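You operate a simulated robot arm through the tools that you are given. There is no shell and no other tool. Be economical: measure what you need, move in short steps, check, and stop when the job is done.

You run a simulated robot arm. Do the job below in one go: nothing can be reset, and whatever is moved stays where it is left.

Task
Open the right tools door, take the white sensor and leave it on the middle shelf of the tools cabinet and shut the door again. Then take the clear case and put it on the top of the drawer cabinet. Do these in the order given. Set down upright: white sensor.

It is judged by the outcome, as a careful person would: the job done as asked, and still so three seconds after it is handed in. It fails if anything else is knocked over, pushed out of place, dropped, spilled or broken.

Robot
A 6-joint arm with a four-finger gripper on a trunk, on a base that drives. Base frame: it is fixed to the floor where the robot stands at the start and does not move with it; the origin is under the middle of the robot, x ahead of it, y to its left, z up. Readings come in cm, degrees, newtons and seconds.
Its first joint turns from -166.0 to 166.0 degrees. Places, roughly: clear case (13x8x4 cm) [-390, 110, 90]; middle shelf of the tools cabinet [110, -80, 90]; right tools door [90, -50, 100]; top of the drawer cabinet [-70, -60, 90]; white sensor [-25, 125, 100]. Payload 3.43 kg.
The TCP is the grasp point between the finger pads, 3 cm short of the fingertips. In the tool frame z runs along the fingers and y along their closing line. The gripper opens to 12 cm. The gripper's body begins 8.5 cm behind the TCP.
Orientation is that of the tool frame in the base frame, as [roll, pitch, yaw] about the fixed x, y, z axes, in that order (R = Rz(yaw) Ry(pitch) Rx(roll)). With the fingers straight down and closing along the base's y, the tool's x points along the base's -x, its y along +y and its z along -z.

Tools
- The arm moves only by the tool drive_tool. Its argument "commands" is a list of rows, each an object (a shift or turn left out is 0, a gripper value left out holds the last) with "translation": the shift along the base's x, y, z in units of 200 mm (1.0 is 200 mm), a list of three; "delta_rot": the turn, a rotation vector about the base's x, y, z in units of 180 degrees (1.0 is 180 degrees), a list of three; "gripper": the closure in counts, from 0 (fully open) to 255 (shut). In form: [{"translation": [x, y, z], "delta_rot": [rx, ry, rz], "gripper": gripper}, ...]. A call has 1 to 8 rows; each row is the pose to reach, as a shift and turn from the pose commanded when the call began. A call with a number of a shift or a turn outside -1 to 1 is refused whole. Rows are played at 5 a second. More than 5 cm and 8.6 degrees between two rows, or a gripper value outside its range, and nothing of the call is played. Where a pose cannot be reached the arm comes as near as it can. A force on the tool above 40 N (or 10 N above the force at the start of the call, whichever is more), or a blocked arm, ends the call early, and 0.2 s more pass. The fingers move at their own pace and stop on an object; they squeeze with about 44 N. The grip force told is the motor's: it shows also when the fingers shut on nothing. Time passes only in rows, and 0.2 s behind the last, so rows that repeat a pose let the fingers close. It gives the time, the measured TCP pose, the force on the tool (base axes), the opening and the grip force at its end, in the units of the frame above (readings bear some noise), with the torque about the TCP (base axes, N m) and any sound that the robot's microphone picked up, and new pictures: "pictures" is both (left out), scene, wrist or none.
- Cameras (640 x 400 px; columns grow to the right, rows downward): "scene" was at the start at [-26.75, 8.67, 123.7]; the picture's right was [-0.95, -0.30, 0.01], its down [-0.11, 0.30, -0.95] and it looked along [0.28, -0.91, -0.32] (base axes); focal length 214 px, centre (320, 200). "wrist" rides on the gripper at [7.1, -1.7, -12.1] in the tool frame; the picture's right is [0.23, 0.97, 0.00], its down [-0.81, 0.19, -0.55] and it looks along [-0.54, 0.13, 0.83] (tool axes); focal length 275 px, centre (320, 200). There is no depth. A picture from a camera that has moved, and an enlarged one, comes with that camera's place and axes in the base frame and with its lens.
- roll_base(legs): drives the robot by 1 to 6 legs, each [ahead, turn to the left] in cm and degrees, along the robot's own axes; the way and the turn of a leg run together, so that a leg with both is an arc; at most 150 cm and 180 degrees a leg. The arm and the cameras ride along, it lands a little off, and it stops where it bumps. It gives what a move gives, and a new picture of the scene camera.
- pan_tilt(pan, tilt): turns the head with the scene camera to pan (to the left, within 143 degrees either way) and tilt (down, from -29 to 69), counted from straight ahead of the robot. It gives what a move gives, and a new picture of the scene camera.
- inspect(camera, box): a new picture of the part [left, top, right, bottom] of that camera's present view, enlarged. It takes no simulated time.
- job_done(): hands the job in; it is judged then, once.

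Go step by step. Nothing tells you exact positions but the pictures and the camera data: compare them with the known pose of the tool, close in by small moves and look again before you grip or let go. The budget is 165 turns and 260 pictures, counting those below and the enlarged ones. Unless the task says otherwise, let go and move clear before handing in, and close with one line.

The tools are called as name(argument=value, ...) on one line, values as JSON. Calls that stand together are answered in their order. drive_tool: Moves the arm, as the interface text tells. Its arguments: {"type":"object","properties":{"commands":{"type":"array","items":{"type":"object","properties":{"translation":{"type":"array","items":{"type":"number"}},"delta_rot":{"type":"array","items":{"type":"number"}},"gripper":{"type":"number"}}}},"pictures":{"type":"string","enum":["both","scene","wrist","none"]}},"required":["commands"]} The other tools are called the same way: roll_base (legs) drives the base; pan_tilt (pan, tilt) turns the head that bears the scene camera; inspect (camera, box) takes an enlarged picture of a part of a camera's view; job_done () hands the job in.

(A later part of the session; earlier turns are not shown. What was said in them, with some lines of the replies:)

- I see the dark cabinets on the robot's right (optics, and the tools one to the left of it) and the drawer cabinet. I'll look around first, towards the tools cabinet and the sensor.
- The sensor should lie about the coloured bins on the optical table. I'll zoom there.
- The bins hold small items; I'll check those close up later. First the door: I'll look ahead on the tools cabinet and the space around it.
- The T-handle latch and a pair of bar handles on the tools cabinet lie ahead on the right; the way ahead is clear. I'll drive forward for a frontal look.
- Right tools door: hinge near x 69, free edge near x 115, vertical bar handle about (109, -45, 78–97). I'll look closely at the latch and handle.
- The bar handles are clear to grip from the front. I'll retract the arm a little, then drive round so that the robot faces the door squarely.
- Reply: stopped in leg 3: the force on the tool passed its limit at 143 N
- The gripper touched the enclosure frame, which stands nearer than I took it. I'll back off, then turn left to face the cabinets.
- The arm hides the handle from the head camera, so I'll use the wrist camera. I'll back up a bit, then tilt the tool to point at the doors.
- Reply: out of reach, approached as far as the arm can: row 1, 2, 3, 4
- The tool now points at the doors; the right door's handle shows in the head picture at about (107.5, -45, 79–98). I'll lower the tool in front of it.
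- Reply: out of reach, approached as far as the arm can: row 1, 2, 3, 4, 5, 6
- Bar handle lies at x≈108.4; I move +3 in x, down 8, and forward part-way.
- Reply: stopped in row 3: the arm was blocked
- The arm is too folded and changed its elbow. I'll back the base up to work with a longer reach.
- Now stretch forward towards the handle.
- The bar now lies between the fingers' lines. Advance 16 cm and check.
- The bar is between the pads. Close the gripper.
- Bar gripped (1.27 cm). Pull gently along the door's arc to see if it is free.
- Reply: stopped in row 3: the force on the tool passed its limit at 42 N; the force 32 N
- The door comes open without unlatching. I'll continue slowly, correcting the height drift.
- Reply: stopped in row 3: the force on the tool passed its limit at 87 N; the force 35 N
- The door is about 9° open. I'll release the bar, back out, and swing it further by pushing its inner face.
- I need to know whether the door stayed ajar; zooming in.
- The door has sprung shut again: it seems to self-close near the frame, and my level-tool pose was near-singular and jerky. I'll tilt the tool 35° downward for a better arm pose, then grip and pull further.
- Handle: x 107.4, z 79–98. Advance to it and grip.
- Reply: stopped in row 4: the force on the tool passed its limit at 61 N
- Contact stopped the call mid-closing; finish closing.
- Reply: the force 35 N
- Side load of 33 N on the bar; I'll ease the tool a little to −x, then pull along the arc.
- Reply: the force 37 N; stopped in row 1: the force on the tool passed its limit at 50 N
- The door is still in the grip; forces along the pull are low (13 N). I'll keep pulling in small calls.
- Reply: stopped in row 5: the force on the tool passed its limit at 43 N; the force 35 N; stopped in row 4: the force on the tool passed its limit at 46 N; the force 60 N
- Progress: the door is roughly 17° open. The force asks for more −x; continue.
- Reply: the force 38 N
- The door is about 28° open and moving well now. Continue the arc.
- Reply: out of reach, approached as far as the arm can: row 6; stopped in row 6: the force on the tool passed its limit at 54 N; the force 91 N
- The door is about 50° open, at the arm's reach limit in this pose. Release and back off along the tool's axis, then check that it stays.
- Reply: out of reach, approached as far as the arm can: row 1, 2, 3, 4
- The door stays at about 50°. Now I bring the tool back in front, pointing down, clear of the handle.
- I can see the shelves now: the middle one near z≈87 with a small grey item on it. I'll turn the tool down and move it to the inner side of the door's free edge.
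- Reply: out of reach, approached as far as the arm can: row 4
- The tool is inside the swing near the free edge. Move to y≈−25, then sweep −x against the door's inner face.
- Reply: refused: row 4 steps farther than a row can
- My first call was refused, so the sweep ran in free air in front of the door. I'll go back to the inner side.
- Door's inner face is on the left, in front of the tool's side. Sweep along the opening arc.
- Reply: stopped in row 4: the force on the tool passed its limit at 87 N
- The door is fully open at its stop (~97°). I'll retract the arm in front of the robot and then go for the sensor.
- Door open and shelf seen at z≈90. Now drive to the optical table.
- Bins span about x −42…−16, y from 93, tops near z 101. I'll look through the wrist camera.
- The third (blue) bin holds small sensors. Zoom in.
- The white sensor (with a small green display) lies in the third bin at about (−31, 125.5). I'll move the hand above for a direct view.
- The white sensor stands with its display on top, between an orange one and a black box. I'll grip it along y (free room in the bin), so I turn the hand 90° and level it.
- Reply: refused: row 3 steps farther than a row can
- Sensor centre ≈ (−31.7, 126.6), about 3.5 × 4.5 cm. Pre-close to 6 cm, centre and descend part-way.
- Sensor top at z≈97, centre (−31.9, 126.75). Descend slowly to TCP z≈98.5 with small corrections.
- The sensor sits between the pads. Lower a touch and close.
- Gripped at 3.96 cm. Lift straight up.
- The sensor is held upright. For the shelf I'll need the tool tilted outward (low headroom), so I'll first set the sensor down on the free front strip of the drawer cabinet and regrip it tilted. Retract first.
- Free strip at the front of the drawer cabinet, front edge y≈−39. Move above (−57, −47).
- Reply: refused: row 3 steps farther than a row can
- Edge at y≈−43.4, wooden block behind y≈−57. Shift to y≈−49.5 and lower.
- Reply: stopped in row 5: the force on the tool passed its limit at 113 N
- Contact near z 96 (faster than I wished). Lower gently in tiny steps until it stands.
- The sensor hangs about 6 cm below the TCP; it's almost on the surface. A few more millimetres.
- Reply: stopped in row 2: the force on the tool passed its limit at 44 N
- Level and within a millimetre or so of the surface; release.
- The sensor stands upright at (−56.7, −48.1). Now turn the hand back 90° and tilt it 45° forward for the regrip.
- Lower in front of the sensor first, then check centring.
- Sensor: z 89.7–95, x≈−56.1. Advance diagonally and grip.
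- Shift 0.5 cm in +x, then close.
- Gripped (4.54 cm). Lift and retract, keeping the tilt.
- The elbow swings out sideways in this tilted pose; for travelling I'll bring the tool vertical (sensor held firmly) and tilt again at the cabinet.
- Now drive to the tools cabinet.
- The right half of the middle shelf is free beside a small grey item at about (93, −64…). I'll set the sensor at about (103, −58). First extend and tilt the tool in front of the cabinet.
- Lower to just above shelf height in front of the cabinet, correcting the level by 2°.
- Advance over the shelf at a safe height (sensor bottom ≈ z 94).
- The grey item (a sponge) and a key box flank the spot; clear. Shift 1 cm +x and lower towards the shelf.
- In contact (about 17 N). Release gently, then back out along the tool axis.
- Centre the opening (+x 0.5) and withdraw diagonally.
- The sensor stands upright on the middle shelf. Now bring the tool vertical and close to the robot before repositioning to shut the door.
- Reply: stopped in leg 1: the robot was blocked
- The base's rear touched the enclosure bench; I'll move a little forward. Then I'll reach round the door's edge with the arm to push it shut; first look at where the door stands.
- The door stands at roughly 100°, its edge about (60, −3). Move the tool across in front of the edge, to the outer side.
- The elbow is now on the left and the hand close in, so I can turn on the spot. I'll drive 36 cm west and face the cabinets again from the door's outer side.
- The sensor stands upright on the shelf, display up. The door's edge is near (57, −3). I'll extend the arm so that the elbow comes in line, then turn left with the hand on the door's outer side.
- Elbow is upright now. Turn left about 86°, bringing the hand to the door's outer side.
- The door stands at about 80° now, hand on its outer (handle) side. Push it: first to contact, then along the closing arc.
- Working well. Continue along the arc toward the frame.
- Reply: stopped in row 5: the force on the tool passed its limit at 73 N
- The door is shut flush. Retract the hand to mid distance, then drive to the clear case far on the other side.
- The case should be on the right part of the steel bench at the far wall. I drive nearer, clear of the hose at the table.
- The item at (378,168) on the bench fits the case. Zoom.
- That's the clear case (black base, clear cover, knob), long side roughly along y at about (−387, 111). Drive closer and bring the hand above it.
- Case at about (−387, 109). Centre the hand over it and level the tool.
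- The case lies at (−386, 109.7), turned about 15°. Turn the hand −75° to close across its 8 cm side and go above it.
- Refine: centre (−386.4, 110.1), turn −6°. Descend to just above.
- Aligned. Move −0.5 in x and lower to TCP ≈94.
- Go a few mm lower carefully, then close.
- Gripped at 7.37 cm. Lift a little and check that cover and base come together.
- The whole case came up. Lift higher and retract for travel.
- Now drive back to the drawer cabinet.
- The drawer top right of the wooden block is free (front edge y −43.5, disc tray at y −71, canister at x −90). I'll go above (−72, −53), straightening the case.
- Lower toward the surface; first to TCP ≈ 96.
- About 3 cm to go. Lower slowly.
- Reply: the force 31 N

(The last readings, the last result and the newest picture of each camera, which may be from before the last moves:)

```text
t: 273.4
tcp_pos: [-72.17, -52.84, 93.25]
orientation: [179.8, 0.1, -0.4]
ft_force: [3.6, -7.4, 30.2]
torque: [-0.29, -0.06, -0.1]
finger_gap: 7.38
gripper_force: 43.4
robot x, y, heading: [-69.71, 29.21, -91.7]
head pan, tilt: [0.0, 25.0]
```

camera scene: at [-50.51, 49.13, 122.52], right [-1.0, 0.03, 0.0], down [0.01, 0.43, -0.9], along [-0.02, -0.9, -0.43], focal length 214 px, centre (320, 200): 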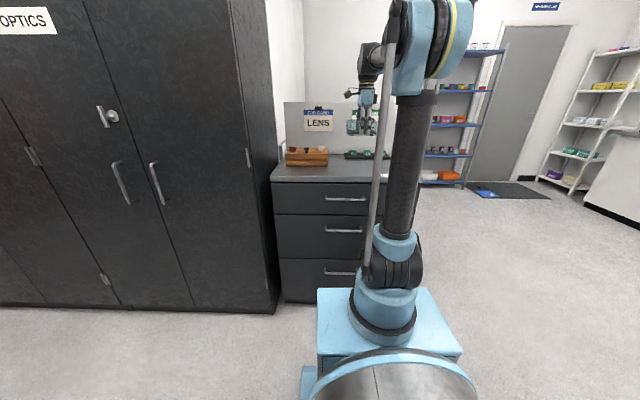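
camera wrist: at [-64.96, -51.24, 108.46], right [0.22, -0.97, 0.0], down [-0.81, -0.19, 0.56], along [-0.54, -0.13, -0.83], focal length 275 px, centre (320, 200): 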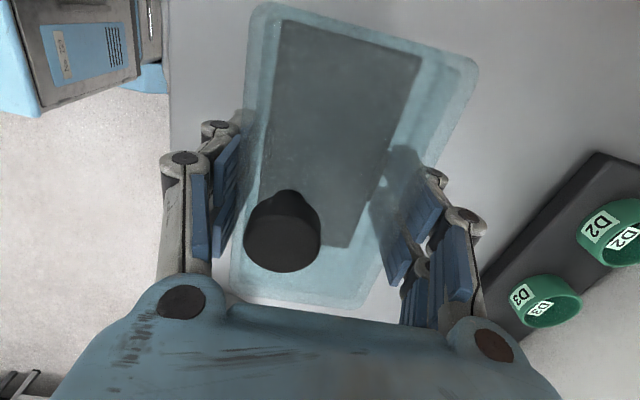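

Contact (about 33 N). Ease 1 mm, release, and check before rising.

drive_tool(commands=[{"translation": [0, 0, 0.006]}, {"translation": [0, 0, 0.006], "gripper": 85}, {"translation": [0, 0, 0.006], "gripper": 60}, {"translation": [0, 0, 0.006], "gripper": 50}], pictures="wrist")

```text
t: 274.4
tcp_pos: [-72.15, -52.92, 93.17]
orientation: [179.8, 0.1, -0.1]
ft_force: [-0.1, 0.2, 0.7]
torque: [-0.03, 0.0, 0.01]
finger_gap: 9.64
gripper_force: 0.0
robot x, y, heading: [-69.75, 29.18, -91.7]
head pan, tilt: [0.0, 25.0]
camera wrist: at [-65.01, -51.27, 105.27], right [0.22, -0.97, 0.0], down [-0.81, -0.19, 0.56], along [-0.54, -0.13, -0.83], focal length 275 px, centre (320, 200)
```

wrist: 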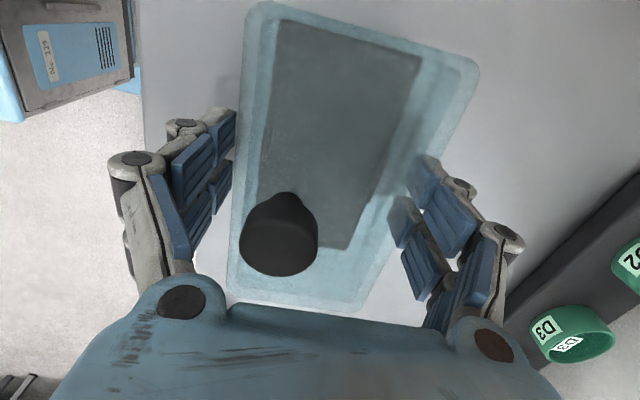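

Released. Rise straight up and look.

drive_tool(commands=[{"translation": [0, 0, 0.08], "gripper": 40}, {"translation": [0, 0, 0.2]}, {"translation": [0, 0, 0.4]}, {"translation": [0, 0, 0.6]}, {"translation": [0, 0, 0.8]}, {"translation": [0, 0.2, 0.95]}, {"translation": [0, 0.4, 0.95]}, {"translation": [0, 0.6, 0.95]}])

inspect(camera="scene", box=[280, 90, 420, 190])

```text
t: 276.1
tcp_pos: [-72.36, -41.18, 112.27]
orientation: [-180.0, 0.0, -0.3]
ft_force: [-0.6, -0.4, 0.4]
torque: [0.05, 0.0, 0.0]
finger_gap: 10.09
gripper_force: 0.1
robot x, y, heading: [-69.79, 29.47, -91.4]
head pan, tilt: [0.0, 25.0]
camera scene: at [-50.51, 49.05, 122.54], right [-1.0, 0.03, 0.0], down [0.01, 0.43, -0.9], along [-0.02, -0.9, -0.43], focal length 214 px, centre (320, 200)
camera wrist: at [-65.24, -39.48, 124.21], right [0.22, -0.97, 0.0], down [-0.81, -0.19, 0.56], along [-0.54, -0.13, -0.83], focal length 275 px, centre (320, 200)
```

scene: 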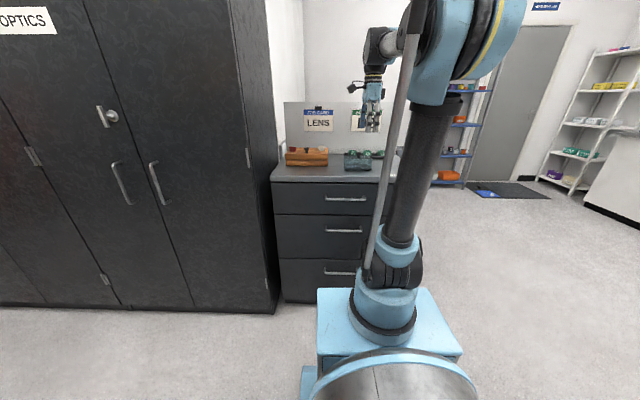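
wrist: 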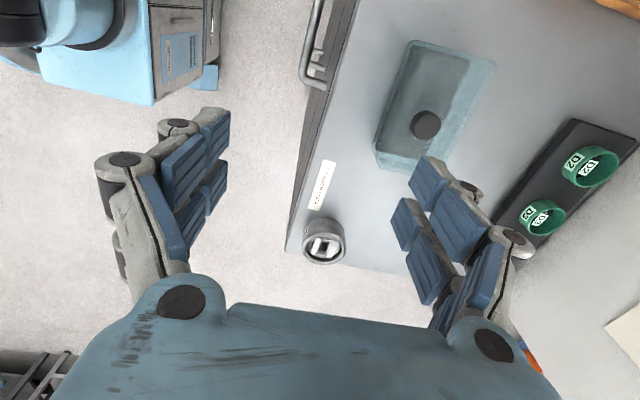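

```text
4.00 times, centred on (350, 140) of scene
camera zoom: at [-50.51, 49.05, 122.54], right [-1.0, 0.03, 0.0], down [0.01, 0.43, -0.9], along [-0.02, -0.9, -0.43], focal length 858 px, centre (200, 440)
```

zoom: 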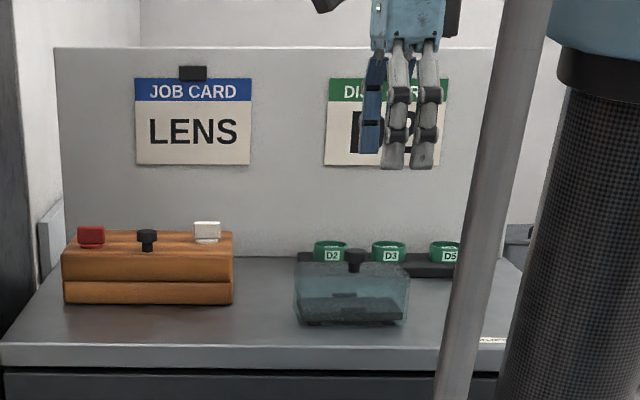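

The case stands on the drawer cabinet, all else untouched. One look back at the tools door before handing in.

pan_tilt(pan=45, tilt=15)

inspect(camera="scene", box=[60, 40, 320, 300])

```text
t: 277.3
tcp_pos: [-72.36, -41.15, 112.16]
orientation: [179.9, 0.1, -0.5]
ft_force: [-0.7, -0.5, 0.0]
torque: [0.04, -0.01, -0.02]
finger_gap: 10.13
gripper_force: 0.0
robot x, y, heading: [-70.04, 29.04, -91.4]
head pan, tilt: [45.0, 15.0]
camera scene: at [-43.84, 51.51, 124.18], right [-0.73, -0.69, -0.01], down [-0.18, 0.2, -0.96], along [0.66, -0.7, -0.27], focal length 214 px, centre (320, 200)
```

scene: 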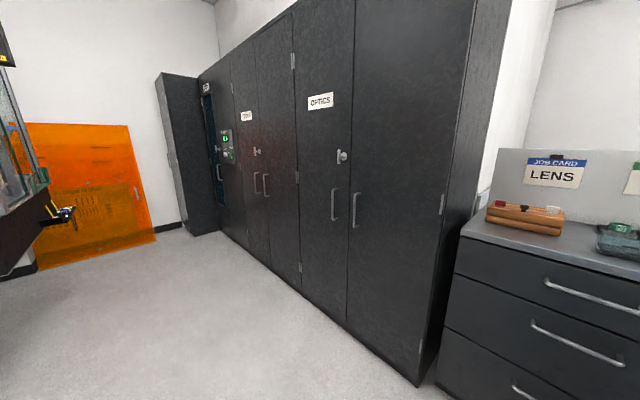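

```text
1.54 times, centred on (190, 170) of scene
camera zoom: at [-43.84, 51.51, 124.18], right [-0.73, -0.69, -0.01], down [-0.18, 0.2, -0.96], along [0.66, -0.7, -0.27], focal length 330 px, centre (520, 246)
```

zoom: 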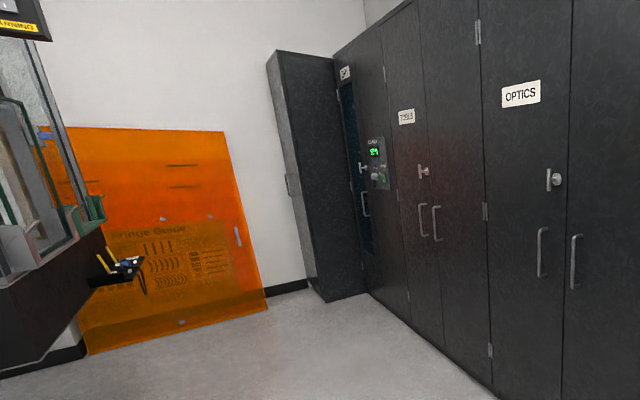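

The tools door is shut flush, the sensor stands inside, and the case is in place with the gripper clear, so I hand in.

job_done()

```text
The job is handed in.
```

The white sensor stands upright on the middle shelf of the tools cabinet with the right door shut again, and the clear case is on top of the drawer cabinet; on the way the gripper bumped the enclosure frame (143 N) and the base backed into its bench, with nothing seen displaced.
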